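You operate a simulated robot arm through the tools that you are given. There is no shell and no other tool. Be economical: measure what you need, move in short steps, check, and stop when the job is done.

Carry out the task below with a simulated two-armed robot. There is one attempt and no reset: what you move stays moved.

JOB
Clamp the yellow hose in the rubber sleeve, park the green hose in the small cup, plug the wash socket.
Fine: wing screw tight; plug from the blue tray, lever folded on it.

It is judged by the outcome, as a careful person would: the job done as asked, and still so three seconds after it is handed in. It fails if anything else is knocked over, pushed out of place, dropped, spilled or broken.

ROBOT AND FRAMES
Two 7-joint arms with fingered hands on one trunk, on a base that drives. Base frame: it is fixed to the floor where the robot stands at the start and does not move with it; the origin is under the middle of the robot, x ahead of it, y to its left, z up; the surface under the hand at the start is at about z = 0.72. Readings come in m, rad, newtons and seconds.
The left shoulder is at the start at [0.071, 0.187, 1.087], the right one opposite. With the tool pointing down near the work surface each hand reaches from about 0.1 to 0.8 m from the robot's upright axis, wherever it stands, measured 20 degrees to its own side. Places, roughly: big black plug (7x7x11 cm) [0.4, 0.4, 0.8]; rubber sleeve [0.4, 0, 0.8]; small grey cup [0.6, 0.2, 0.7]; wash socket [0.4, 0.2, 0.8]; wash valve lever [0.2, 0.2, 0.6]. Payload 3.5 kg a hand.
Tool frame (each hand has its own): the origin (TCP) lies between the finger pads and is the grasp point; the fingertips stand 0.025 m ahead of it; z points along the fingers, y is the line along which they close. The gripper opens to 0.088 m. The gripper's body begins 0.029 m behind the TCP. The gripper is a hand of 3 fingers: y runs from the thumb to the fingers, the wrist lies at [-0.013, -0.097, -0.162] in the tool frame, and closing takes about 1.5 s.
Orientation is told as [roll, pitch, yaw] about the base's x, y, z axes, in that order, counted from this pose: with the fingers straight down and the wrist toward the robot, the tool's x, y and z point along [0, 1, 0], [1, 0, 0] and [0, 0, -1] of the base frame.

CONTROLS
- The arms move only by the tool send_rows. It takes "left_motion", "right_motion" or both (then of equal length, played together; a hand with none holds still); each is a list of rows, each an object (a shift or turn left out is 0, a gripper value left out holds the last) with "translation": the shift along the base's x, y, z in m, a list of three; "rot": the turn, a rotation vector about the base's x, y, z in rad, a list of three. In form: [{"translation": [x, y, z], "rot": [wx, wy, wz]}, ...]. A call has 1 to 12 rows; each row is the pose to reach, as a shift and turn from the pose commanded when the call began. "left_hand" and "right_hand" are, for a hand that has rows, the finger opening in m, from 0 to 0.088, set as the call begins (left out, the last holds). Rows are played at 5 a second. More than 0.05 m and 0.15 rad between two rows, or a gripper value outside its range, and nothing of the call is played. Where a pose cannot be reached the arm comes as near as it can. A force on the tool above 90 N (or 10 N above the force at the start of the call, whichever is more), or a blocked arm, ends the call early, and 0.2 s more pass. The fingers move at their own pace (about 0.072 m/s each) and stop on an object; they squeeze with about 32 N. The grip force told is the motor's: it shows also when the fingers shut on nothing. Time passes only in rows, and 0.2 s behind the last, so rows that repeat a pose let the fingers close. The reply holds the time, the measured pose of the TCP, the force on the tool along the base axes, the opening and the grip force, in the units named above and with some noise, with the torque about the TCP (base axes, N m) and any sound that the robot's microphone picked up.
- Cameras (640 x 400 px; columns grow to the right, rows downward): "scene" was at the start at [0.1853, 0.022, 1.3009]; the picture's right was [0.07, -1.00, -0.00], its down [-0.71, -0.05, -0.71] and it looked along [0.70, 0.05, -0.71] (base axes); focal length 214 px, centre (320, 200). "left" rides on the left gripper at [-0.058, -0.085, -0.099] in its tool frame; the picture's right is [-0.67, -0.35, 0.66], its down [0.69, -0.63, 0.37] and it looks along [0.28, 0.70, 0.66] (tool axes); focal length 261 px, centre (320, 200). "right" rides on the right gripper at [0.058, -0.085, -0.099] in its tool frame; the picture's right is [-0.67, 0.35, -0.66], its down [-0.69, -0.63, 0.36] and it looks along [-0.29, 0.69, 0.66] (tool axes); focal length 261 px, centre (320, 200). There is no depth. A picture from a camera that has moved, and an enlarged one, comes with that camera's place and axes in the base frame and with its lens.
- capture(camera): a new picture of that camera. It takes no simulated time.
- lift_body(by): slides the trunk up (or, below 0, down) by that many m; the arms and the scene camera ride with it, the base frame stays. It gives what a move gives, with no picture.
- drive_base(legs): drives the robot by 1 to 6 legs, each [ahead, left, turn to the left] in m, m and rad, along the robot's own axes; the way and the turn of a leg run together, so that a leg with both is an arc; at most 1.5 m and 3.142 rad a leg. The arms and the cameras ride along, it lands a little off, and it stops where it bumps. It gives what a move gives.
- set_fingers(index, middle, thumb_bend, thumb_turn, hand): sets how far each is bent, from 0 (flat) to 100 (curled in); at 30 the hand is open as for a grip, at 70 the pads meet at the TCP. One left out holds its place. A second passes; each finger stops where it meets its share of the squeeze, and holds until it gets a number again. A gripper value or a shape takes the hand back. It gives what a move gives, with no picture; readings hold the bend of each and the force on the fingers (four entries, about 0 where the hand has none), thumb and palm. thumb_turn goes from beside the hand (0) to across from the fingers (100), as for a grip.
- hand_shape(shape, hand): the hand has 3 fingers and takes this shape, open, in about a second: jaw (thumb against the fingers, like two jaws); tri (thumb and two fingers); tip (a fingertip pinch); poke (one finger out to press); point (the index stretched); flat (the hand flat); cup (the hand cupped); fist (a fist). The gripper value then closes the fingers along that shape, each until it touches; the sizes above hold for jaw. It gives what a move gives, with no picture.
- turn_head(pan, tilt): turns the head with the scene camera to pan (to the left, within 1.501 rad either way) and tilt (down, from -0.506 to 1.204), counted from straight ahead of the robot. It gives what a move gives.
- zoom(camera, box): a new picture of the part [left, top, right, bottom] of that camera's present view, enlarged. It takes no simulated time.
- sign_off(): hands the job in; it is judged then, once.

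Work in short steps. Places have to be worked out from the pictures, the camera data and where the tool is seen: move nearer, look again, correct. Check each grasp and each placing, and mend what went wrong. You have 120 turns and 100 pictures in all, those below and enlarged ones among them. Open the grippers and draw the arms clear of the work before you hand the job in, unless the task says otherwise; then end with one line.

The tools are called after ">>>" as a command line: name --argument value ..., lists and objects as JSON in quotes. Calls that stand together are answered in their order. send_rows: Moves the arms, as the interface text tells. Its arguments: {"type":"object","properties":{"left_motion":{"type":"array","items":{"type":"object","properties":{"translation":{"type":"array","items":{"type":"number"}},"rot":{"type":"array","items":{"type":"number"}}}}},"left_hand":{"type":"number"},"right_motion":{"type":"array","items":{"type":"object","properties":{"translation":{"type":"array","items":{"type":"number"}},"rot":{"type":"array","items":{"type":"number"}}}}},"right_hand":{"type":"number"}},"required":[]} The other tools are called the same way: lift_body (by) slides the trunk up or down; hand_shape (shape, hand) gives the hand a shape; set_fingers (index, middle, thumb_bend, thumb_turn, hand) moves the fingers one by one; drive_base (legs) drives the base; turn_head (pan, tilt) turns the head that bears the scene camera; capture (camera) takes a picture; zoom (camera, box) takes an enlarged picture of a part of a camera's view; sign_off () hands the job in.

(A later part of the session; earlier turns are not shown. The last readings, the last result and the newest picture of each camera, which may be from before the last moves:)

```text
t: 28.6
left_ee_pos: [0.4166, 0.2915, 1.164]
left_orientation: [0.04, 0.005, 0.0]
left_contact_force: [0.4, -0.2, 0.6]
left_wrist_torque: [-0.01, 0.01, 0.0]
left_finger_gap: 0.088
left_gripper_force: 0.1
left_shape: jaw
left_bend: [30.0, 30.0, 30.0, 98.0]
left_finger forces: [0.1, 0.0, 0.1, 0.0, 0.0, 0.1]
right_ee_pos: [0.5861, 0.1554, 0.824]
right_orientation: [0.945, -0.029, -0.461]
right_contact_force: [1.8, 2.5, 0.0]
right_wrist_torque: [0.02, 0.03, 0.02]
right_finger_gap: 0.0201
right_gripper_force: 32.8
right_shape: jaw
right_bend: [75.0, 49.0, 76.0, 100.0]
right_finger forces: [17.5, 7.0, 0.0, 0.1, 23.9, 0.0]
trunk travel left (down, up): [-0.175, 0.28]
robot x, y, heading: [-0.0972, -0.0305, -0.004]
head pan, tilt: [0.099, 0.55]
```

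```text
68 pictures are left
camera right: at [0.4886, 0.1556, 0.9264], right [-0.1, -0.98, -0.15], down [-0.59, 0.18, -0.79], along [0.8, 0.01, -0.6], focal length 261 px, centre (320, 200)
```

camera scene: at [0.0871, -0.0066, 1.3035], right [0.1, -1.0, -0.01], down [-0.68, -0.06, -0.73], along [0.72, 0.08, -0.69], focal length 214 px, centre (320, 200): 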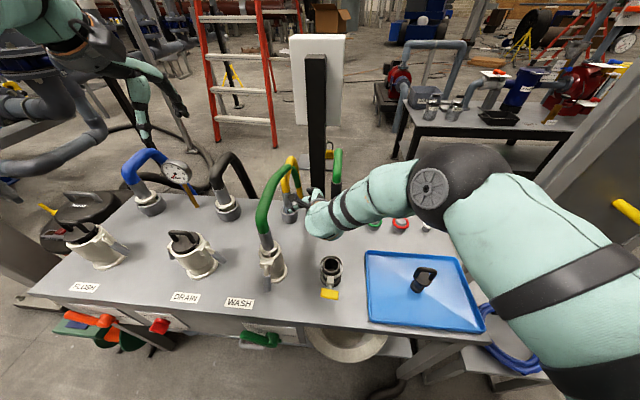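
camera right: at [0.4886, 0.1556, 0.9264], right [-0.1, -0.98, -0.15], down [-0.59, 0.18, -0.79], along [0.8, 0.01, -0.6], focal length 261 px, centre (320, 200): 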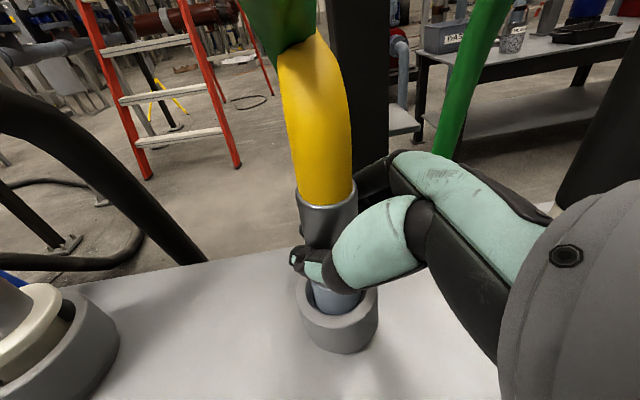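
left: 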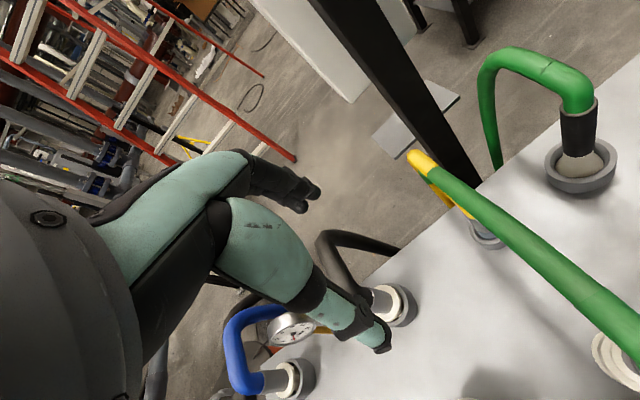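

The grip holds (17/7/24 N). Lifting straight up 10 cm.

>>> send_rows --right_motion '[{"translation": [0, 0, 0.01]}, {"translation": [0, 0, 0.025]}, {"translation": [0, 0, 0.04]}, {"translation": [0, 0, 0.055]}, {"translation": [0, 0, 0.07]}, {"translation": [0, 0, 0.085]}, {"translation": [0, 0, 0.1]}, {"translation": [0, 0, 0.1]}]'

>>> capture --camera "scene"

>>> capture --camera "right"

```text
t: 30.4
left_ee_pos: [0.4181, 0.2915, 1.1635]
left_orientation: [0.043, 0.007, 0.0]
left_contact_force: [0.1, 0.2, -0.3]
left_wrist_torque: [0.04, -0.02, 0.02]
left_finger_gap: 0.0878
left_gripper_force: 0.0
left_shape: jaw
left_bend: [30.0, 30.0, 30.0, 98.0]
left_finger forces: [0.1, 0.0, 0.0, 0.0, 0.0, 0.0]
right_ee_pos: [0.5857, 0.1554, 0.9277]
right_orientation: [0.946, -0.028, -0.462]
right_contact_force: [-0.3, 0.2, -1.7]
right_wrist_torque: [0.01, 0.02, 0.02]
right_finger_gap: 0.0156
right_gripper_force: 31.8
right_shape: jaw
right_bend: [76.0, 57.0, 81.0, 100.0]
right_finger forces: [11.7, 0.1, 0.0, 0.0, 11.7, 0.0]
trunk travel left (down, up): [-0.175, 0.28]
robot x, y, heading: [-0.0958, -0.0327, 0.006]
head pan, tilt: [0.099, 0.55]
```

```text
67 pictures are left
camera scene: at [0.0877, -0.0057, 1.3033], right [0.1, -1.0, -0.01], down [-0.68, -0.06, -0.73], along [0.72, 0.08, -0.69], focal length 214 px, centre (320, 200)
```

scene: 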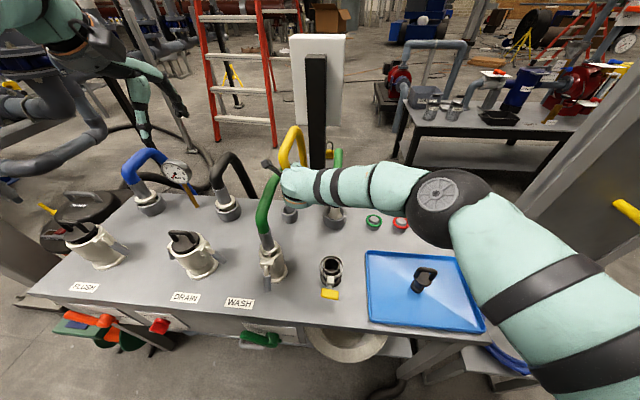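

```text
66 pictures are left
camera right: at [0.4874, 0.1535, 1.0291], right [-0.1, -0.98, -0.15], down [-0.59, 0.18, -0.79], along [0.8, 0.01, -0.6], focal length 261 px, centre (320, 200)
```

right: 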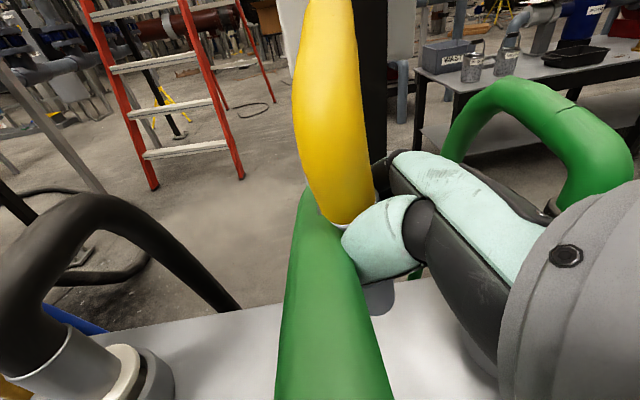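

>>> zoom --camera "scene" --box '[240, 120, 368, 240]'

```text
3.33 times, centred on (304, 180) of scene
camera zoom: at [0.0877, -0.0057, 1.3033], right [0.1, -1.0, -0.01], down [-0.68, -0.06, -0.73], along [0.72, 0.08, -0.69], focal length 715 px, centre (373, 267)
```

zoom: 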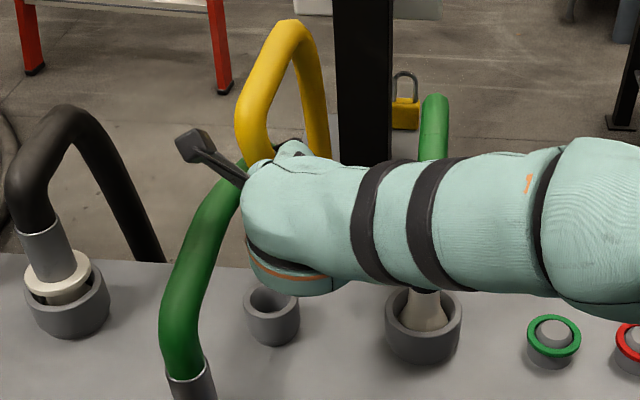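

The cup is empty and yellow is in hand. Carrying it to above the sleeve, z≈0.95.

>>> send_rows --right_motion '[{"translation": [-0.025, -0.01, 0.01]}, {"translation": [-0.055, -0.022, 0.02]}, {"translation": [-0.085, -0.036, 0.02]}, {"translation": [-0.106, -0.055, 0.02]}, {"translation": [-0.13, -0.08, 0.02]}, {"translation": [-0.154, -0.105, 0.02]}, {"translation": [-0.178, -0.13, 0.02]}, {"translation": [-0.203, -0.159, 0.02]}, {"translation": [-0.203, -0.159, 0.02]}]'

>>> capture --camera "scene"

>>> capture --camera "left"

```text
t: 32.6
left_ee_pos: [0.4179, 0.2789, 1.1675]
left_orientation: [0.054, 0.006, -0.001]
left_contact_force: [-0.2, -0.1, 0.0]
left_wrist_torque: [0.01, 0.04, -0.01]
left_finger_gap: 0.0878
left_gripper_force: 0.1
left_shape: jaw
left_bend: [30.0, 30.0, 30.0, 98.0]
left_finger forces: [0.0, 0.0, 0.0, 0.1, 0.1, 0.0]
right_ee_pos: [0.4201, 0.0474, 0.9755]
right_orientation: [1.021, 0.034, -0.565]
right_contact_force: [0.2, -1.3, -2.2]
right_wrist_torque: [0.04, -0.04, 0.01]
right_finger_gap: 0.015
right_gripper_force: 31.9
right_shape: jaw
right_bend: [76.0, 56.0, 82.0, 100.0]
right_finger forces: [10.6, 0.1, 0.1, 0.0, 10.5, 0.1]
right hand out of reach, approached as far as the arm can: row 5, 6, 7, 8, 9
trunk travel left (down, up): [-0.175, 0.28]
robot x, y, heading: [-0.0974, -0.0295, -0.002]
head pan, tilt: [0.099, 0.55]
stopped in row 9 (right hand): the arm was blocked; the commanded pose is now the measured one
```

```text
64 pictures are left
camera scene: at [0.0888, -0.009, 1.3036], right [0.08, -1.0, -0.01], down [-0.68, -0.05, -0.73], along [0.73, 0.06, -0.68], focal length 214 px, centre (320, 200)
```

scene: 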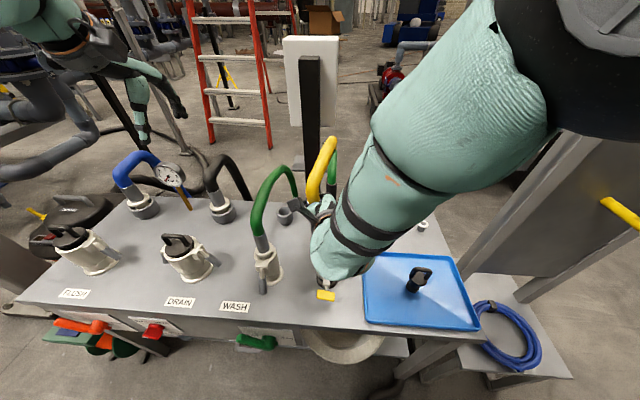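

```text
63 pictures are left
camera left: at [0.3343, 0.2141, 1.2643], right [-0.35, -0.63, -0.69], down [-0.63, 0.71, -0.33], along [0.69, 0.32, -0.65], focal length 261 px, centre (320, 200)
```

left: 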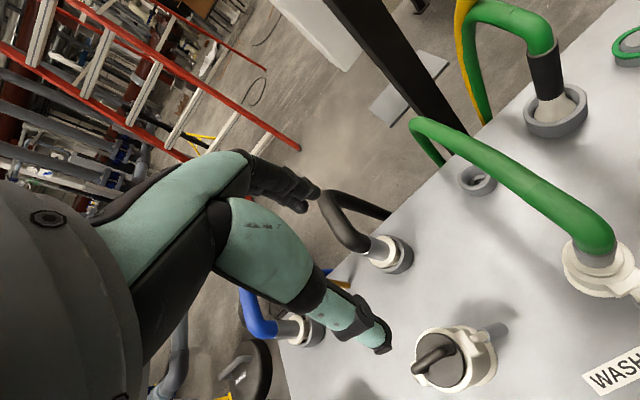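

The right arm is cramped near the body. Backing the base 0.15 m gives it room; the hose end hangs free above everything.

>>> drive_base --legs '[[-0.15, 0, 0]]'

>>> capture --camera "scene"

```text
t: 34.0
left_ee_pos: [0.2663, 0.2804, 1.1676]
left_orientation: [0.05, 0.002, 0.001]
left_contact_force: [-0.5, -0.8, 0.0]
left_wrist_torque: [0.04, -0.02, -0.03]
left_finger_gap: 0.088
left_gripper_force: 0.1
left_shape: jaw
left_bend: [30.0, 30.0, 30.0, 98.0]
left_finger forces: [0.0, 0.0, 0.0, 0.0, 0.0, 0.1]
right_ee_pos: [0.2697, 0.0488, 0.9764]
right_orientation: [1.02, 0.032, -0.564]
right_contact_force: [-0.1, -0.3, -1.8]
right_wrist_torque: [0.04, 0.01, 0.02]
right_finger_gap: 0.0152
right_gripper_force: 32.0
right_shape: jaw
right_bend: [76.0, 56.0, 82.0, 100.0]
right_finger forces: [10.4, 0.0, 0.1, 0.0, 10.2, 0.0]
trunk travel left (down, up): [-0.175, 0.28]
robot x, y, heading: [-0.2479, -0.0291, 0.0]
head pan, tilt: [0.099, 0.55]
```

```text
62 pictures are left
camera scene: at [-0.0616, -0.0063, 1.3036], right [0.07, -1.0, 0.0], down [-0.68, -0.05, -0.73], along [0.73, 0.06, -0.68], focal length 214 px, centre (320, 200)
```

scene: 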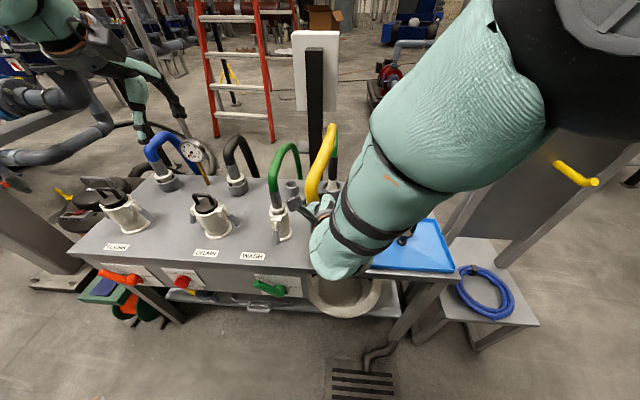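

Now yawing the hand about -0.6 rad (more forward-pointing) while moving over the sleeve.

>>> send_rows --right_motion '[{"translation": [0.015, 0, 0], "rot": [0, 0, -0.08]}, {"translation": [0.03, -0.005, 0], "rot": [0, 0, -0.16]}, {"translation": [0.045, -0.012, 0], "rot": [0, 0, -0.24]}, {"translation": [0.06, -0.02, 0], "rot": [0, 0, -0.32]}, {"translation": [0.075, -0.03, 0], "rot": [0, 0, -0.4]}, {"translation": [0.09, -0.04, 0], "rot": [0, 0, -0.48]}, {"translation": [0.105, -0.048, 0], "rot": [0, 0, -0.56]}, {"translation": [0.113, -0.053, 0], "rot": [0, 0, -0.6]}, {"translation": [0.113, -0.053, 0], "rot": [0, 0, -0.6]}]'

>>> capture --camera "scene"

>>> capture --camera "right"

```text
t: 36.0
left_ee_pos: [0.2671, 0.2678, 1.1708]
left_orientation: [0.064, 0.001, 0.0]
left_contact_force: [-0.1, -0.4, 0.2]
left_wrist_torque: [-0.02, 0.02, 0.02]
left_finger_gap: 0.0877
left_gripper_force: 0.1
left_shape: jaw
left_bend: [30.0, 30.0, 30.0, 98.0]
left_finger forces: [0.1, 0.0, 0.0, 0.0, 0.1, 0.1]
right_ee_pos: [0.3825, -0.0133, 0.9756]
right_orientation: [1.031, 0.038, -1.164]
right_contact_force: [0.4, 0.4, -2.6]
right_wrist_torque: [0.04, 0.03, -0.01]
right_finger_gap: 0.015
right_gripper_force: 31.9
right_shape: jaw
right_bend: [76.0, 56.0, 82.0, 100.0]
right_finger forces: [10.1, 0.0, 0.0, 0.0, 10.2, 0.0]
trunk travel left (down, up): [-0.175, 0.28]
robot x, y, heading: [-0.2485, -0.0314, -0.0]
head pan, tilt: [0.099, 0.55]
```

```text
61 pictures are left
camera scene: at [-0.0625, -0.0052, 1.3034], right [0.1, -1.0, -0.01], down [-0.68, -0.06, -0.73], along [0.72, 0.08, -0.69], focal length 214 px, centre (320, 200)
```

scene: 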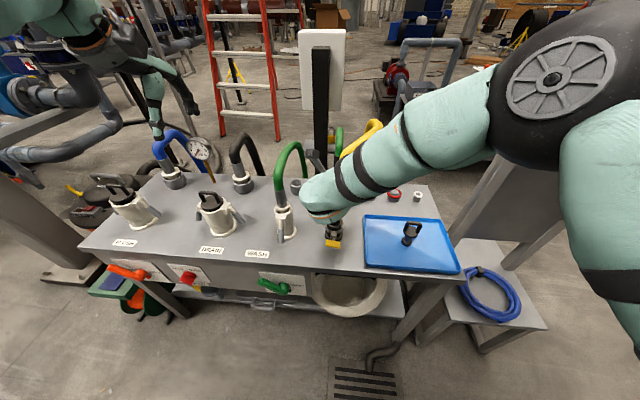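

```text
60 pictures are left
camera right: at [0.3005, 0.0396, 1.0788], right [-0.7, -0.67, -0.25], down [-0.3, 0.59, -0.75], along [0.65, -0.45, -0.61], focal length 261 px, centre (320, 200)
```

right: 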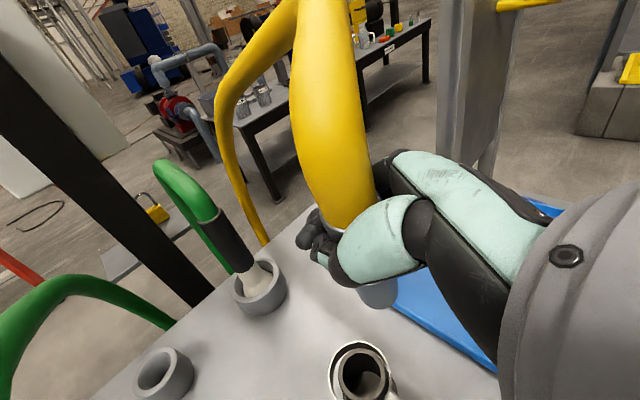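

Zooming on the hose end to measure its tilt and tip position versus the sleeve.

>>> zoom --camera "right" --box '[270, 190, 490, 400]'

>>> zoom --camera "scene" --box '[280, 150, 376, 260]'

```text
1.90 times, centred on (380, 295) of right
camera zoom: at [0.3005, 0.0396, 1.0788], right [-0.7, -0.67, -0.25], down [-0.3, 0.59, -0.75], along [0.65, -0.45, -0.61], focal length 496 px, centre (206, 19)
```

zoom: 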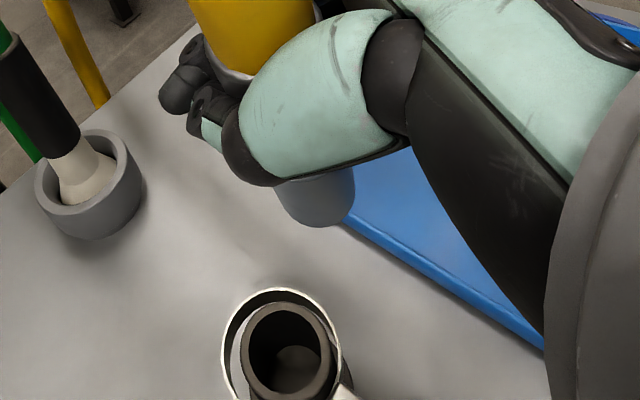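

```text
3.64 times, centred on (328, 205) of scene
camera zoom: at [-0.0625, -0.0052, 1.3034], right [0.1, -1.0, -0.01], down [-0.68, -0.06, -0.73], along [0.72, 0.08, -0.69], focal length 780 px, centre (291, 182)
```

zoom: 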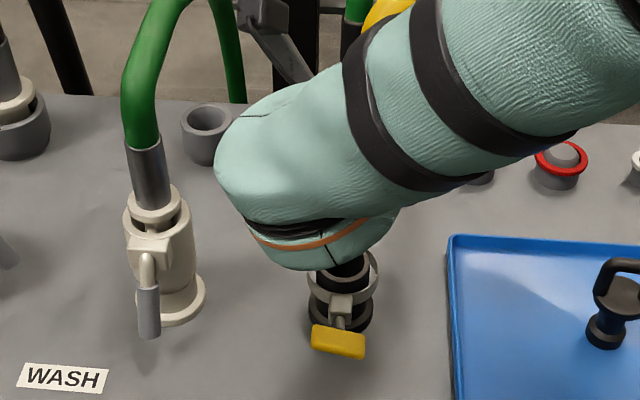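

The sleeve position is confirmed at (0.385,-0.005). To see the hose end from the side, I'll turn the left hand so its camera looks toward the sleeve.

>>> send_rows --left_motion '[{"translation": [0, 0.005, -0.01], "rot": [0, 0, -0.13]}, {"translation": [0, 0.01, -0.02], "rot": [0, 0, -0.26]}, {"translation": [0, 0.015, -0.03], "rot": [0, 0, -0.39]}, {"translation": [0, 0.02, -0.04], "rot": [0, 0, -0.52]}, {"translation": [0, 0.02, -0.05], "rot": [0, 0, -0.65]}, {"translation": [0, 0.02, -0.06], "rot": [0, 0, -0.78]}, {"translation": [0, 0.02, -0.07], "rot": [0, 0, -0.91]}, {"translation": [0, 0.02, -0.08], "rot": [0, 0, -1.04]}, {"translation": [0, 0.02, -0.08], "rot": [0, 0, -1.17]}, {"translation": [0, 0.02, -0.08], "rot": [0, 0, -1.17]}]'

>>> capture --camera "left"

```text
t: 38.1
left_ee_pos: [0.268, 0.2869, 1.0915]
left_orientation: [0.066, 0.001, -1.173]
left_contact_force: [-0.9, 0.4, -0.3]
left_wrist_torque: [-0.01, -0.01, -0.01]
left_finger_gap: 0.0878
left_gripper_force: 0.1
left_shape: jaw
left_bend: [30.0, 30.0, 30.0, 98.0]
left_finger forces: [0.0, 0.1, 0.1, 0.1, 0.0, 0.0]
right_ee_pos: [0.3827, -0.0137, 0.9761]
right_orientation: [1.032, 0.038, -1.163]
right_contact_force: [0.9, 0.7, -2.2]
right_wrist_torque: [0.02, 0.0, -0.04]
right_finger_gap: 0.0151
right_gripper_force: 32.1
right_shape: jaw
right_bend: [76.0, 56.0, 82.0, 100.0]
right_finger forces: [10.0, 0.0, 0.0, 0.1, 10.1, 0.1]
trunk travel left (down, up): [-0.175, 0.28]
robot x, y, heading: [-0.2505, -0.0285, 0.001]
head pan, tilt: [0.099, 0.55]
```

```text
57 pictures are left
camera left: at [0.1755, 0.3399, 1.1864], right [-0.71, 0.08, -0.7], down [0.41, 0.86, -0.32], along [0.57, -0.51, -0.64], focal length 261 px, centre (320, 200)
```

left: 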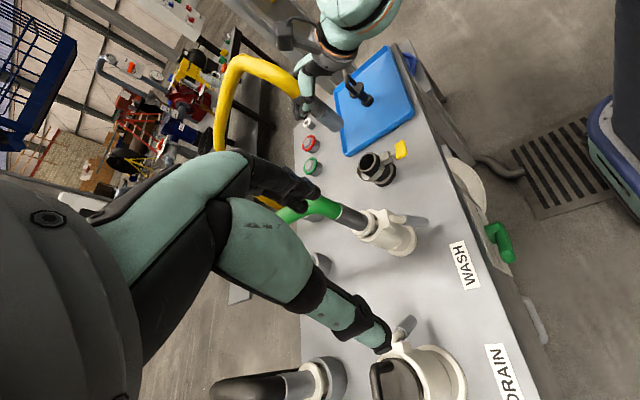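

Good angle. Zooming in on the hose end and sleeve.

>>> zoom --camera "left" --box '[270, 20, 430, 200]'

```text
2.22 times, centred on (350, 110) of left
camera zoom: at [0.1755, 0.3399, 1.1864], right [-0.71, 0.08, -0.7], down [0.41, 0.86, -0.32], along [0.57, -0.51, -0.64], focal length 579 px, centre (253, 400)
```

zoom: 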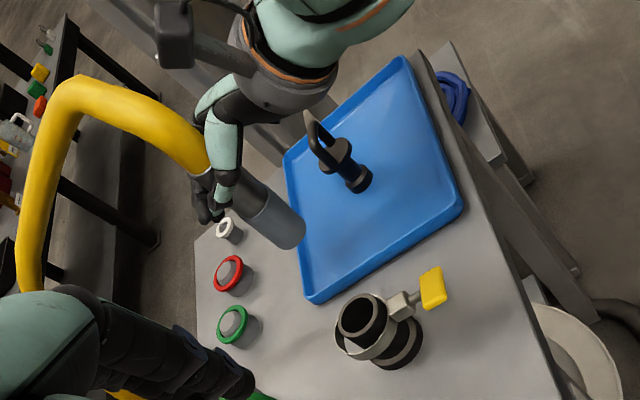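

The hose tip is at about (0.380,-0.040,0.883), leaning ~9° toward the palm. I'll straighten it, shift +y 0.021, lower 4 cm, and look again from both cameras.

>>> send_rows --right_motion '[{"translation": [-0.001, 0.007, -0.01], "rot": [0.045, -0.028, 0]}, {"translation": [-0.002, 0.014, -0.02], "rot": [0.09, -0.056, 0]}, {"translation": [-0.003, 0.021, -0.03], "rot": [0.136, -0.085, 0]}, {"translation": [-0.003, 0.021, -0.04], "rot": [0.136, -0.085, 0]}, {"translation": [-0.003, 0.021, -0.04], "rot": [0.136, -0.085, 0]}]'

>>> zoom --camera "left" --box '[270, 40, 430, 200]'

>>> zoom --camera "right" --box '[270, 190, 490, 400]'

```text
t: 39.4
left_ee_pos: [0.2662, 0.2879, 1.091]
left_orientation: [0.065, 0.005, -1.171]
left_contact_force: [0.3, 0.1, 0.7]
left_wrist_torque: [0.0, -0.02, 0.0]
left_finger_gap: 0.0881
left_gripper_force: 0.1
left_shape: jaw
left_bend: [30.0, 30.0, 30.0, 98.0]
left_finger forces: [0.0, 0.0, 0.0, 0.1, 0.0, 0.0]
right_ee_pos: [0.3803, 0.0064, 0.9362]
right_orientation: [1.164, 0.128, -1.152]
right_contact_force: [0.3, 0.6, -0.7]
right_wrist_torque: [0.05, -0.03, 0.02]
right_finger_gap: 0.015
right_gripper_force: 32.1
right_shape: jaw
right_bend: [76.0, 56.0, 82.0, 100.0]
right_finger forces: [10.0, 0.1, 0.0, 0.0, 9.8, 0.0]
trunk travel left (down, up): [-0.175, 0.28]
robot x, y, heading: [-0.248, -0.0291, 0.002]
head pan, tilt: [0.099, 0.55]
```

```text
2.50 times, centred on (350, 120) of left
camera zoom: at [0.1755, 0.3398, 1.1865], right [-0.71, 0.08, -0.7], down [0.41, 0.86, -0.32], along [0.57, -0.51, -0.64], focal length 652 px, centre (245, 400)
```

zoom: 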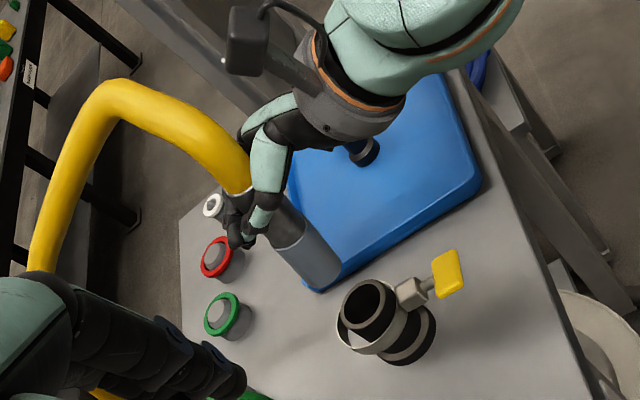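

```text
1.90 times, centred on (380, 295) of right
camera zoom: at [0.289, 0.0462, 1.0374], right [-0.67, -0.63, -0.4], down [-0.23, 0.69, -0.69], along [0.7, -0.37, -0.61], focal length 496 px, centre (206, 19)
```

zoom: 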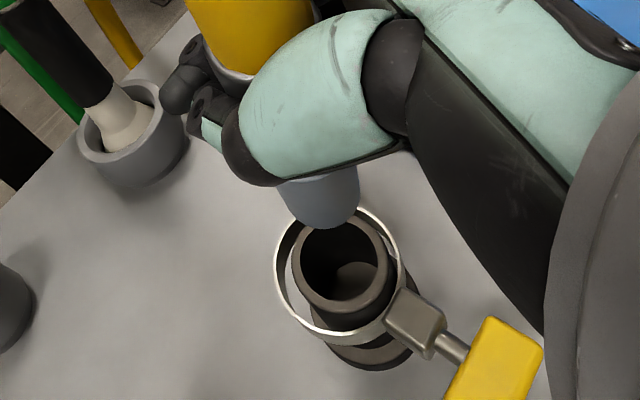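

Tip now ~(0.389,-0.010,0.832), sleeve (0.384,0,0.787), with the hose end leaning a bit forward. Correcting the tilt by 0.08 rad about y and shifting.

>>> send_rows --right_motion '[{"translation": [0.002, 0.005, 0], "rot": [0, 0.04, 0]}, {"translation": [0.004, 0.01, 0], "rot": [0, 0.08, 0]}, {"translation": [0.004, 0.01, -0.01], "rot": [0, 0.08, 0]}, {"translation": [0.004, 0.01, -0.01], "rot": [0, 0.08, 0]}]'

>>> zoom --camera "left" --box '[310, 85, 410, 185]'

>>> zoom --camera "right" --box '[270, 190, 490, 400]'

```text
t: 40.4
left_ee_pos: [0.2664, 0.2871, 1.0911]
left_orientation: [0.064, 0.002, -1.171]
left_contact_force: [-0.4, 0.0, -0.5]
left_wrist_torque: [0.0, 0.01, -0.03]
left_finger_gap: 0.0878
left_gripper_force: 0.1
left_shape: jaw
left_bend: [30.0, 30.0, 30.0, 98.0]
left_finger forces: [0.1, 0.1, 0.1, 0.0, 0.0, 0.1]
right_ee_pos: [0.3834, 0.0175, 0.9261]
right_orientation: [1.092, 0.161, -1.162]
right_contact_force: [-0.3, -1.3, -0.8]
right_wrist_torque: [0.04, -0.01, -0.01]
right_finger_gap: 0.0153
right_gripper_force: 32.0
right_shape: jaw
right_bend: [76.0, 56.0, 82.0, 100.0]
right_finger forces: [9.9, 0.0, 0.0, 0.0, 9.8, 0.0]
trunk travel left (down, up): [-0.175, 0.28]
robot x, y, heading: [-0.2488, -0.0286, -0.001]
head pan, tilt: [0.099, 0.55]
```

```text
4.00 times, centred on (360, 135) of left
camera zoom: at [0.1756, 0.3398, 1.1864], right [-0.71, 0.08, -0.7], down [0.41, 0.86, -0.32], along [0.57, -0.51, -0.64], focal length 1043 px, centre (160, 460)
```

zoom: 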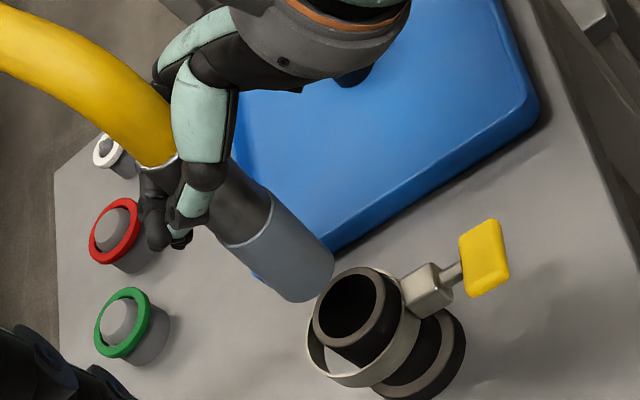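

```text
1.90 times, centred on (380, 295) of right
camera zoom: at [0.301, 0.0566, 1.0345], right [-0.7, -0.63, -0.34], down [-0.29, 0.69, -0.67], along [0.65, -0.37, -0.66], focal length 496 px, centre (206, 19)
```

zoom: 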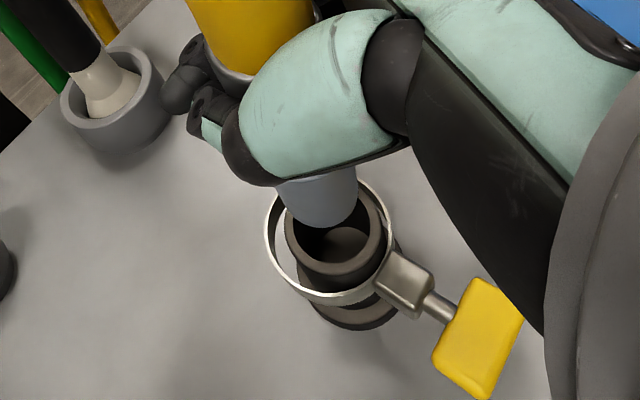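

Tip is centred (0.385,0.000,0.82) but the hose still leans ~7-8° forward at its lower end. Rotating 0.1 about y around the tip, then checking.

>>> send_rows --right_motion '[{"translation": [0.005, 0, 0], "rot": [0, 0.05, 0]}, {"translation": [0.01, 0, 0], "rot": [0, 0.1, 0]}, {"translation": [0.01, 0, -0.005], "rot": [0, 0.1, 0]}, {"translation": [0.01, 0, -0.01], "rot": [0, 0.1, 0]}]'

>>> zoom --camera "left" --box '[310, 85, 410, 185]'

>>> zoom --camera "right" --box '[320, 240, 440, 340]'

```text
t: 41.4
left_ee_pos: [0.2675, 0.2874, 1.0916]
left_orientation: [0.066, 0.003, -1.171]
left_contact_force: [-0.2, -0.5, 0.2]
left_wrist_torque: [-0.01, 0.03, -0.01]
left_finger_gap: 0.0881
left_gripper_force: 0.0
left_shape: jaw
left_bend: [30.0, 30.0, 30.0, 98.0]
left_finger forces: [0.0, 0.0, 0.0, 0.1, 0.0, 0.0]
right_ee_pos: [0.3944, 0.0175, 0.9164]
right_orientation: [0.994, 0.2, -1.18]
right_contact_force: [0.2, 0.6, -1.2]
right_wrist_torque: [0.03, -0.02, 0.03]
right_finger_gap: 0.0149
right_gripper_force: 31.7
right_shape: jaw
right_bend: [76.0, 56.0, 82.0, 100.0]
right_finger forces: [9.9, 0.0, 0.0, 0.0, 9.9, 0.0]
trunk travel left (down, up): [-0.175, 0.28]
robot x, y, heading: [-0.2506, -0.029, -0.005]
head pan, tilt: [0.099, 0.55]
```

```text
4.00 times, centred on (360, 135) of left
camera zoom: at [0.1758, 0.3398, 1.1863], right [-0.71, 0.08, -0.7], down [0.41, 0.86, -0.32], along [0.57, -0.51, -0.64], focal length 1043 px, centre (160, 460)
```

zoom: 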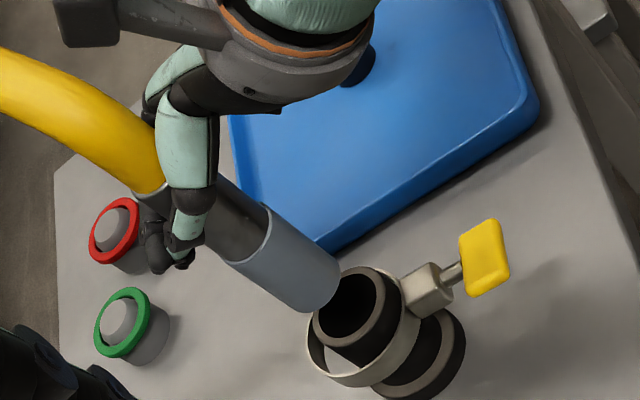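

```text
4.00 times, centred on (380, 290) of right
camera zoom: at [0.3232, 0.0564, 1.0324], right [-0.73, -0.63, -0.27], down [-0.35, 0.69, -0.63], along [0.58, -0.37, -0.72], focal length 1043 px, centre (80, -160)
```

zoom: 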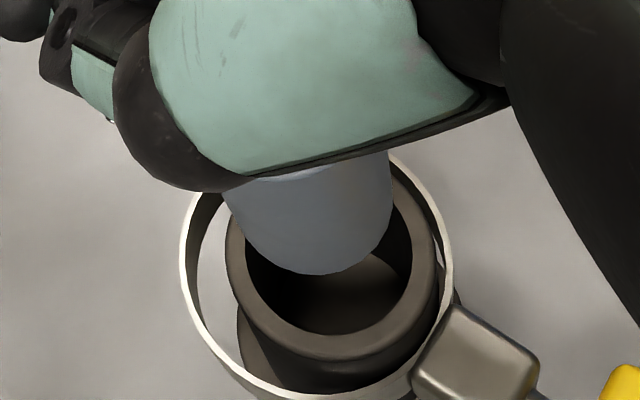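

The hose is vertical now and aligned with the sleeve. Lowering to enter the rim, watching force.

>>> send_rows --right_motion '[{"translation": [-0.001, -0.001, -0.01]}, {"translation": [-0.001, -0.001, -0.02]}, {"translation": [-0.001, -0.001, -0.03]}, {"translation": [-0.001, -0.001, -0.04]}, {"translation": [-0.001, -0.001, -0.05]}, {"translation": [-0.001, -0.001, -0.05]}]'

>>> zoom --camera "left" --box '[310, 85, 410, 185]'

>>> zoom --camera "right" --box '[320, 240, 440, 340]'

```text
t: 42.8
left_ee_pos: [0.2674, 0.2864, 1.0905]
left_orientation: [0.065, 0.003, -1.172]
left_contact_force: [0.2, -0.1, -0.5]
left_wrist_torque: [0.0, 0.01, -0.02]
left_finger_gap: 0.0879
left_gripper_force: 0.0
left_shape: jaw
left_bend: [30.0, 30.0, 30.0, 98.0]
left_finger forces: [0.0, 0.0, 0.0, 0.0, 0.0, 0.0]
right_ee_pos: [0.3922, 0.0158, 0.8654]
right_orientation: [0.998, 0.199, -1.18]
right_contact_force: [0.2, 1.6, -2.2]
right_wrist_torque: [0.07, 0.02, -0.01]
right_finger_gap: 0.015
right_gripper_force: 31.8
right_shape: jaw
right_bend: [76.0, 56.0, 82.0, 100.0]
right_finger forces: [10.0, 0.0, 0.0, 0.0, 10.4, 0.0]
trunk travel left (down, up): [-0.175, 0.28]
robot x, y, heading: [-0.2474, -0.0256, -0.002]
head pan, tilt: [0.099, 0.55]
```

```text
4.00 times, centred on (360, 135) of left
camera zoom: at [0.1756, 0.3398, 1.1864], right [-0.71, 0.08, -0.7], down [0.41, 0.86, -0.32], along [0.57, -0.51, -0.64], focal length 1043 px, centre (160, 460)
```

zoom: 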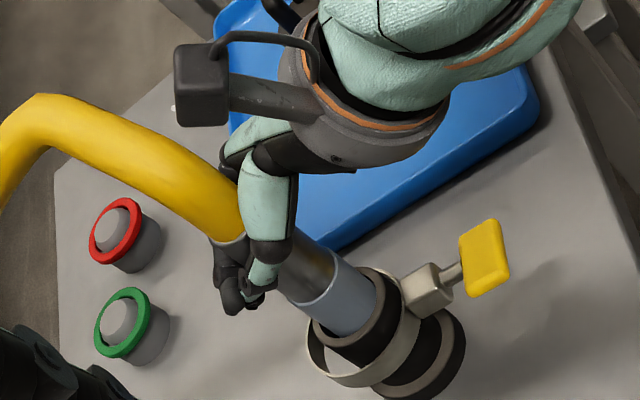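

```text
4.00 times, centred on (380, 290) of right
camera zoom: at [0.3217, 0.0551, 0.9827], right [-0.73, -0.63, -0.27], down [-0.35, 0.69, -0.63], along [0.58, -0.37, -0.72], focal length 1043 px, centre (80, -160)
```

zoom: 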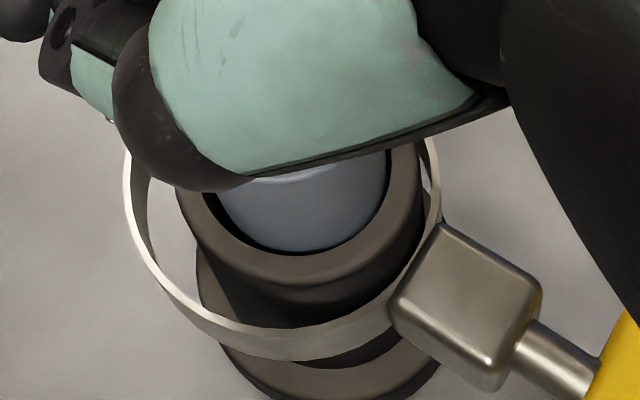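

It has entered cleanly. Lowering further until it seats.

>>> send_rows --right_motion '[{"translation": [0, 0, -0.01]}, {"translation": [0, 0, -0.018]}, {"translation": [0, 0, -0.026]}, {"translation": [0, 0, -0.034]}, {"translation": [0, 0, -0.034]}]'

>>> zoom --camera "left" --box '[310, 85, 410, 185]'

```text
t: 44.0
left_ee_pos: [0.2648, 0.2866, 1.0935]
left_orientation: [0.067, 0.003, -1.171]
left_contact_force: [0.0, -0.8, -0.4]
left_wrist_torque: [-0.02, 0.01, -0.01]
left_finger_gap: 0.088
left_gripper_force: 0.1
left_shape: jaw
left_bend: [30.0, 30.0, 30.0, 98.0]
left_finger forces: [0.1, 0.0, 0.0, 0.0, 0.0, 0.1]
right_ee_pos: [0.3931, 0.0143, 0.8365]
right_orientation: [1.004, 0.198, -1.181]
right_contact_force: [10.5, -4.8, 26.5]
right_wrist_torque: [-0.26, 0.28, 0.23]
right_finger_gap: 0.0153
right_gripper_force: 32.5
right_shape: jaw
right_bend: [76.0, 56.0, 82.0, 100.0]
right_finger forces: [21.1, 0.1, 0.0, 0.1, 11.7, 0.0]
trunk travel left (down, up): [-0.175, 0.28]
robot x, y, heading: [-0.2504, -0.0265, -0.004]
head pan, tilt: [0.099, 0.55]
```

```text
4.00 times, centred on (360, 135) of left
camera zoom: at [0.1733, 0.3387, 1.1882], right [-0.71, 0.08, -0.7], down [0.41, 0.86, -0.32], along [0.57, -0.51, -0.64], focal length 1043 px, centre (160, 460)
```

zoom: 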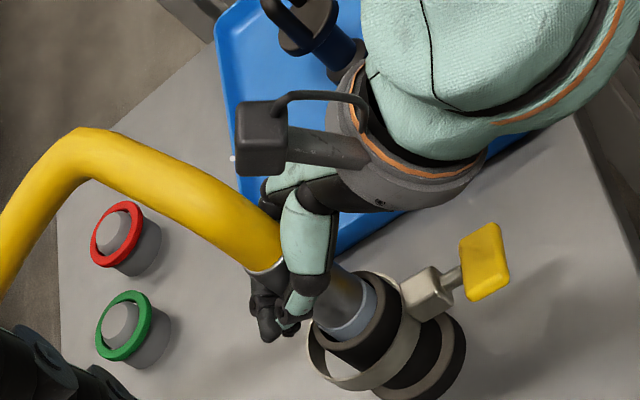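

Contact at 26 N, hose ~4 cm deep. Pressing slightly more to tell bottom from jam.

>>> send_rows --right_motion '[{"translation": [-0.002, 0.001, -0.004]}, {"translation": [-0.002, 0.001, -0.008]}, {"translation": [-0.002, 0.001, -0.008]}]'

>>> zoom --camera "right" --box '[320, 240, 440, 340]'

```text
t: 44.8
left_ee_pos: [0.2653, 0.2847, 1.0927]
left_orientation: [0.067, 0.005, -1.172]
left_contact_force: [-0.1, -0.6, -0.3]
left_wrist_torque: [0.0, 0.01, 0.01]
left_finger_gap: 0.0882
left_gripper_force: 0.1
left_shape: jaw
left_bend: [30.0, 30.0, 30.0, 98.0]
left_finger forces: [0.0, 0.1, 0.0, 0.0, 0.1, 0.0]
right_ee_pos: [0.3906, 0.0151, 0.8281]
right_orientation: [1.004, 0.2, -1.181]
right_contact_force: [24.5, -10.4, 40.6]
right_wrist_torque: [-0.51, 0.33, 0.46]
right_finger_gap: 0.0154
right_gripper_force: 32.4
right_shape: jaw
right_bend: [77.0, 56.0, 82.0, 100.0]
right_finger forces: [32.9, 2.4, 0.0, 0.0, 15.1, 0.0]
trunk travel left (down, up): [-0.175, 0.28]
robot x, y, heading: [-0.2499, -0.0289, -0.0]
head pan, tilt: [0.099, 0.55]
```

```text
4.00 times, centred on (380, 290) of right
camera zoom: at [0.3196, 0.0539, 0.9436], right [-0.73, -0.62, -0.28], down [-0.35, 0.69, -0.64], along [0.59, -0.37, -0.72], focal length 1043 px, centre (80, -160)
```

zoom: 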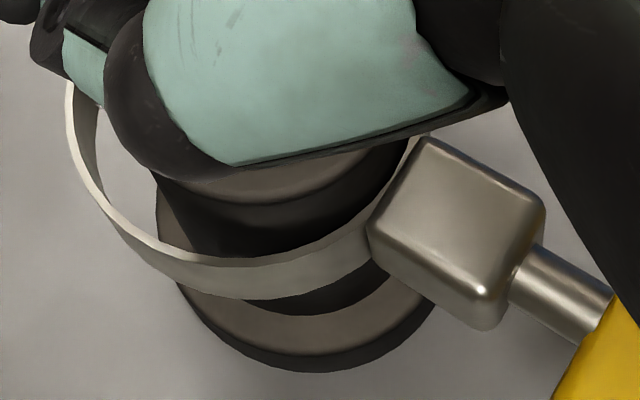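

The tip is ~5 cm into the sleeve (force now is likely bottoming out). I'll relieve slightly, open the hand, and check that the hose stays.

>>> send_rows --right_motion '[{"translation": [0.001, 0, 0.004]}, {"translation": [0.001, 0, 0.006]}]'

>>> send_rows --right_motion '[{}, {}, {}, {}, {}, {}]' --right_hand 0.088

>>> zoom --camera "left" --box '[300, 85, 420, 195]'

>>> zoom --camera "right" --box '[220, 140, 480, 340]'

```text
t: 45.4
left_ee_pos: [0.2674, 0.2843, 1.0916]
left_orientation: [0.065, 0.005, -1.171]
left_contact_force: [-0.8, 0.4, -2.0]
left_wrist_torque: [0.0, -0.02, 0.01]
left_finger_gap: 0.0881
left_gripper_force: 0.1
left_shape: jaw
left_bend: [30.0, 30.0, 30.0, 98.0]
left_finger forces: [0.1, 0.0, 0.0, 0.0, 0.0, 0.0]
right_ee_pos: [0.3909, 0.0147, 0.8289]
right_orientation: [0.995, 0.202, -1.179]
right_contact_force: [21.7, -12.8, 19.6]
right_wrist_torque: [-0.12, 0.22, 0.45]
right_finger_gap: 0.0158
right_gripper_force: 32.1
right_shape: jaw
right_bend: [77.0, 56.0, 82.0, 100.0]
right_finger forces: [32.2, 2.2, 0.0, 0.0, 14.0, 0.0]
trunk travel left (down, up): [-0.175, 0.28]
robot x, y, heading: [-0.2476, -0.0279, -0.002]
head pan, tilt: [0.099, 0.55]
```

```text
t: 46.8
left_ee_pos: [0.2661, 0.2874, 1.0907]
left_orientation: [0.065, 0.003, -1.171]
left_contact_force: [0.2, -0.7, -0.2]
left_wrist_torque: [0.01, 0.0, -0.02]
left_finger_gap: 0.0878
left_gripper_force: 0.1
left_shape: jaw
left_bend: [30.0, 30.0, 30.0, 98.0]
left_finger forces: [0.0, 0.0, 0.0, 0.0, 0.1, 0.0]
right_ee_pos: [0.3906, 0.0172, 0.8292]
right_orientation: [0.997, 0.2, -1.18]
right_contact_force: [0.3, -0.3, 0.0]
right_wrist_torque: [0.01, 0.0, -0.04]
right_finger_gap: 0.0876
right_gripper_force: 0.1
right_shape: jaw
right_bend: [30.0, 30.0, 30.0, 98.0]
right_finger forces: [0.2, 0.1, 0.0, 0.1, 0.0, 0.1]
trunk travel left (down, up): [-0.175, 0.28]
robot x, y, heading: [-0.2458, -0.0256, 0.004]
head pan, tilt: [0.099, 0.55]
```

```text
3.64 times, centred on (360, 140) of left
camera zoom: at [0.1754, 0.3397, 1.1865], right [-0.71, 0.08, -0.7], down [0.41, 0.86, -0.32], along [0.57, -0.51, -0.64], focal length 948 px, centre (174, 418)
```

zoom: 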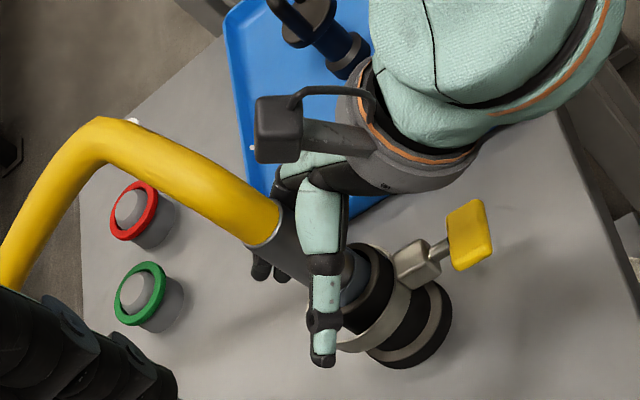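

```text
2.00 times, centred on (350, 240) of right
camera zoom: at [0.3204, 0.0563, 0.9465], right [-0.73, -0.63, -0.27], down [-0.35, 0.69, -0.63], along [0.58, -0.37, -0.72], focal length 521 px, centre (260, 120)
```

zoom: 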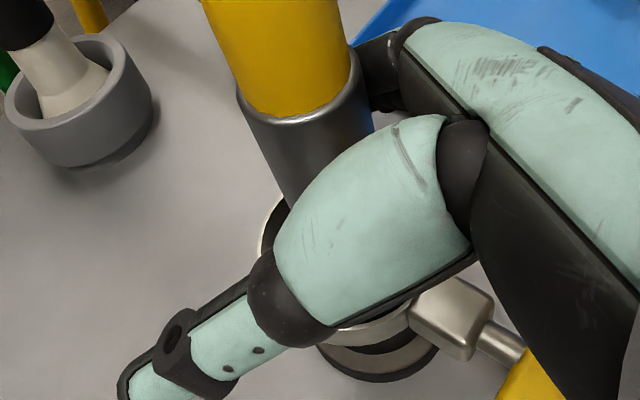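

The hose stays put when released. Withdrawing the right hand along its approach, then up and aside.

>>> send_rows --right_motion '[{"translation": [-0.022, -0.013, 0.016]}, {"translation": [-0.044, -0.025, 0.031]}, {"translation": [-0.074, -0.042, 0.052]}, {"translation": [-0.09, -0.06, 0.09]}, {"translation": [-0.1, -0.09, 0.12]}, {"translation": [-0.1, -0.12, 0.14]}, {"translation": [-0.1, -0.15, 0.16]}, {"translation": [-0.1, -0.15, 0.16]}]'

>>> capture --camera "scene"

>>> zoom --camera "left" --box '[300, 85, 420, 195]'

```text
t: 48.5
left_ee_pos: [0.2681, 0.2878, 1.0911]
left_orientation: [0.065, 0.003, -1.17]
left_contact_force: [-0.1, 1.0, -0.1]
left_wrist_torque: [0.01, 0.01, -0.01]
left_finger_gap: 0.0881
left_gripper_force: 0.1
left_shape: jaw
left_bend: [30.0, 30.0, 30.0, 98.0]
left_finger forces: [0.0, 0.1, 0.0, 0.1, 0.0, 0.1]
right_ee_pos: [0.2911, -0.1329, 0.992]
right_orientation: [0.996, 0.199, -1.18]
right_contact_force: [-0.6, 0.8, -0.4]
right_wrist_torque: [0.0, 0.01, 0.01]
right_finger_gap: 0.0877
right_gripper_force: 0.0
right_shape: jaw
right_bend: [30.0, 30.0, 30.0, 98.0]
right_finger forces: [0.1, 0.0, 0.0, 0.1, 0.1, 0.0]
trunk travel left (down, up): [-0.175, 0.28]
robot x, y, heading: [-0.2426, -0.0297, 0.005]
head pan, tilt: [0.099, 0.55]
```

```text
43 pictures are left
camera scene: at [-0.0623, -0.0046, 1.3033], right [0.1, -1.0, -0.01], down [-0.68, -0.06, -0.73], along [0.72, 0.08, -0.69], focal length 214 px, centre (320, 200)
```

scene: 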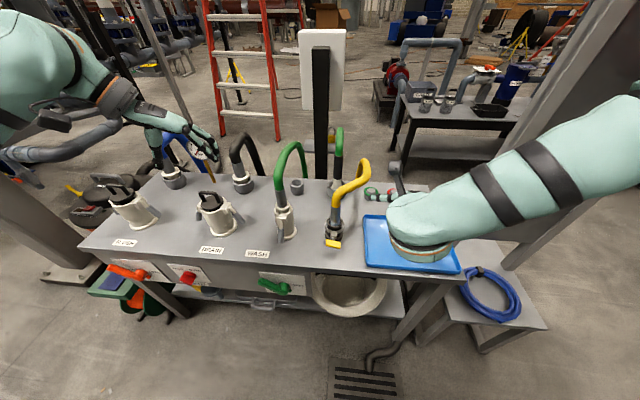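

```text
3.64 times, centred on (360, 140) of left
camera zoom: at [0.1755, 0.3405, 1.1861], right [-0.71, 0.08, -0.7], down [0.41, 0.86, -0.32], along [0.57, -0.51, -0.64], focal length 948 px, centre (174, 418)
```

zoom: 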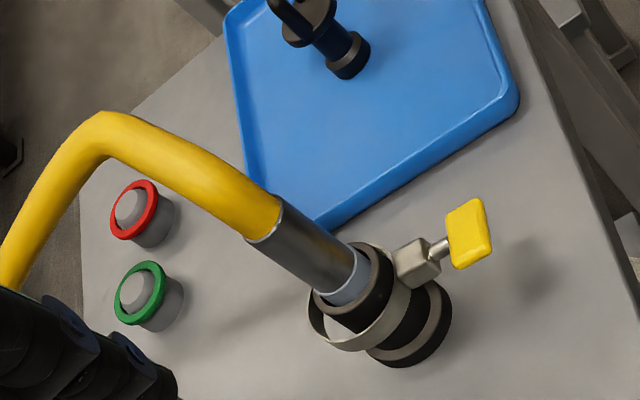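

The hose stands in the sleeve by itself. Next the wing screw at about (0.313,0,0.768): turn the right hand level, pointing forward, palm down, opening 6 cm.

>>> send_rows --right_motion '[{"translation": [-0.02, 0.02, 0], "rot": [-0.013, -0.1, -0.072]}, {"translation": [-0.04, 0.04, -0.01], "rot": [-0.025, -0.2, -0.144]}, {"translation": [-0.06, 0.065, -0.02], "rot": [-0.038, -0.3, -0.216]}, {"translation": [-0.076, 0.09, -0.035], "rot": [-0.051, -0.4, -0.287]}, {"translation": [-0.076, 0.11, -0.05], "rot": [-0.063, -0.5, -0.36]}, {"translation": [-0.076, 0.133, -0.07], "rot": [-0.076, -0.593, -0.431]}, {"translation": [-0.076, 0.133, -0.07], "rot": [-0.076, -0.593, -0.431]}, {"translation": [-0.076, 0.133, -0.07], "rot": [-0.076, -0.593, -0.431]}]' --right_hand 0.065

```text
t: 49.7
left_ee_pos: [0.2685, 0.273, 1.093]
left_orientation: [0.07, 0.013, -1.171]
left_contact_force: [0.5, -0.5, -1.3]
left_wrist_torque: [0.01, 0.0, -0.01]
left_finger_gap: 0.0878
left_gripper_force: 0.1
left_shape: jaw
left_bend: [30.0, 30.0, 30.0, 98.0]
left_finger forces: [0.1, 0.0, 0.1, 0.0, 0.0, 0.0]
right_ee_pos: [0.2564, -0.0851, 0.9924]
right_orientation: [1.483, 0.181, -1.627]
right_contact_force: [-0.1, -0.6, 0.6]
right_wrist_torque: [0.01, -0.01, 0.05]
right_finger_gap: 0.0653
right_gripper_force: 0.1
right_shape: jaw
right_bend: [27.0, 36.0, 55.0, 99.0]
right_finger forces: [0.1, 0.1, 0.0, 0.1, 0.0, 0.0]
trunk travel left (down, up): [-0.175, 0.28]
robot x, y, heading: [-0.2481, -0.0262, -0.003]
head pan, tilt: [0.099, 0.55]
stopped in row 5 (right hand): the arm was blocked; the commanded pose is now the measured one
```

The arm is cramped again; backing the base another 0.2 m.

>>> drive_base --legs '[[-0.2, 0, 0]]'

>>> send_rows --right_motion '[{"translation": [0.03, 0.03, -0.01]}, {"translation": [0.06, 0.05, -0.03]}, {"translation": [0.09, 0.07, -0.06]}, {"translation": [0.12, 0.085, -0.09]}, {"translation": [0.14, 0.085, -0.12]}, {"translation": [0.15, 0.085, -0.15]}, {"translation": [0.15, 0.085, -0.15]}]'

>>> capture --camera "scene"

```text
t: 51.3
left_ee_pos: [0.0702, 0.2765, 1.0917]
left_orientation: [0.069, 0.015, -1.169]
left_contact_force: [-0.9, 0.8, 0.5]
left_wrist_torque: [-0.02, -0.06, 0.01]
left_finger_gap: 0.088
left_gripper_force: 0.2
left_shape: jaw
left_bend: [30.0, 30.0, 30.0, 98.0]
left_finger forces: [0.0, 0.0, 0.0, 0.0, 0.0, 0.0]
right_ee_pos: [0.0588, -0.0848, 0.992]
right_orientation: [1.484, 0.182, -1.631]
right_contact_force: [0.4, 0.3, 0.0]
right_wrist_torque: [0.01, 0.04, 0.01]
right_finger_gap: 0.0654
right_gripper_force: 0.0
right_shape: jaw
right_bend: [27.0, 36.0, 55.0, 99.0]
right_finger forces: [0.0, 0.0, 0.1, 0.1, 0.0, 0.1]
trunk travel left (down, up): [-0.175, 0.28]
robot x, y, heading: [-0.4437, -0.0282, -0.001]
head pan, tilt: [0.099, 0.55]
```

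```text
t: 52.0
left_ee_pos: [0.0706, 0.2756, 1.0906]
left_orientation: [0.066, 0.014, -1.17]
left_contact_force: [0.4, -0.9, 0.4]
left_wrist_torque: [0.0, 0.03, 0.01]
left_finger_gap: 0.088
left_gripper_force: 0.1
left_shape: jaw
left_bend: [30.0, 30.0, 30.0, 98.0]
left_finger forces: [0.0, 0.1, 0.1, 0.0, 0.0, 0.1]
right_ee_pos: [0.1556, -0.0929, 1.0011]
right_orientation: [1.509, 0.296, -1.768]
right_contact_force: [0.5, -0.4, 0.7]
right_wrist_torque: [0.02, 0.02, 0.01]
right_finger_gap: 0.0652
right_gripper_force: 0.1
right_shape: jaw
right_bend: [27.0, 36.0, 55.0, 99.0]
right_finger forces: [0.0, 0.0, 0.0, 0.0, 0.1, 0.0]
trunk travel left (down, up): [-0.175, 0.28]
robot x, y, heading: [-0.4485, -0.0277, 0.0]
head pan, tilt: [0.099, 0.55]
stopped in row 3 (right hand): the arm was blocked; the commanded pose is now the measured one
```

```text
41 pictures are left
camera scene: at [-0.258, -0.0203, 1.3014], right [0.1, -0.99, -0.02], down [-0.68, -0.05, -0.73], along [0.72, 0.09, -0.69], focal length 214 px, centre (320, 200)
```

scene: 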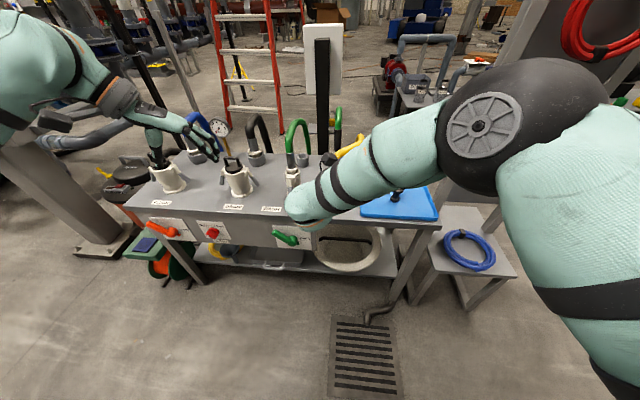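

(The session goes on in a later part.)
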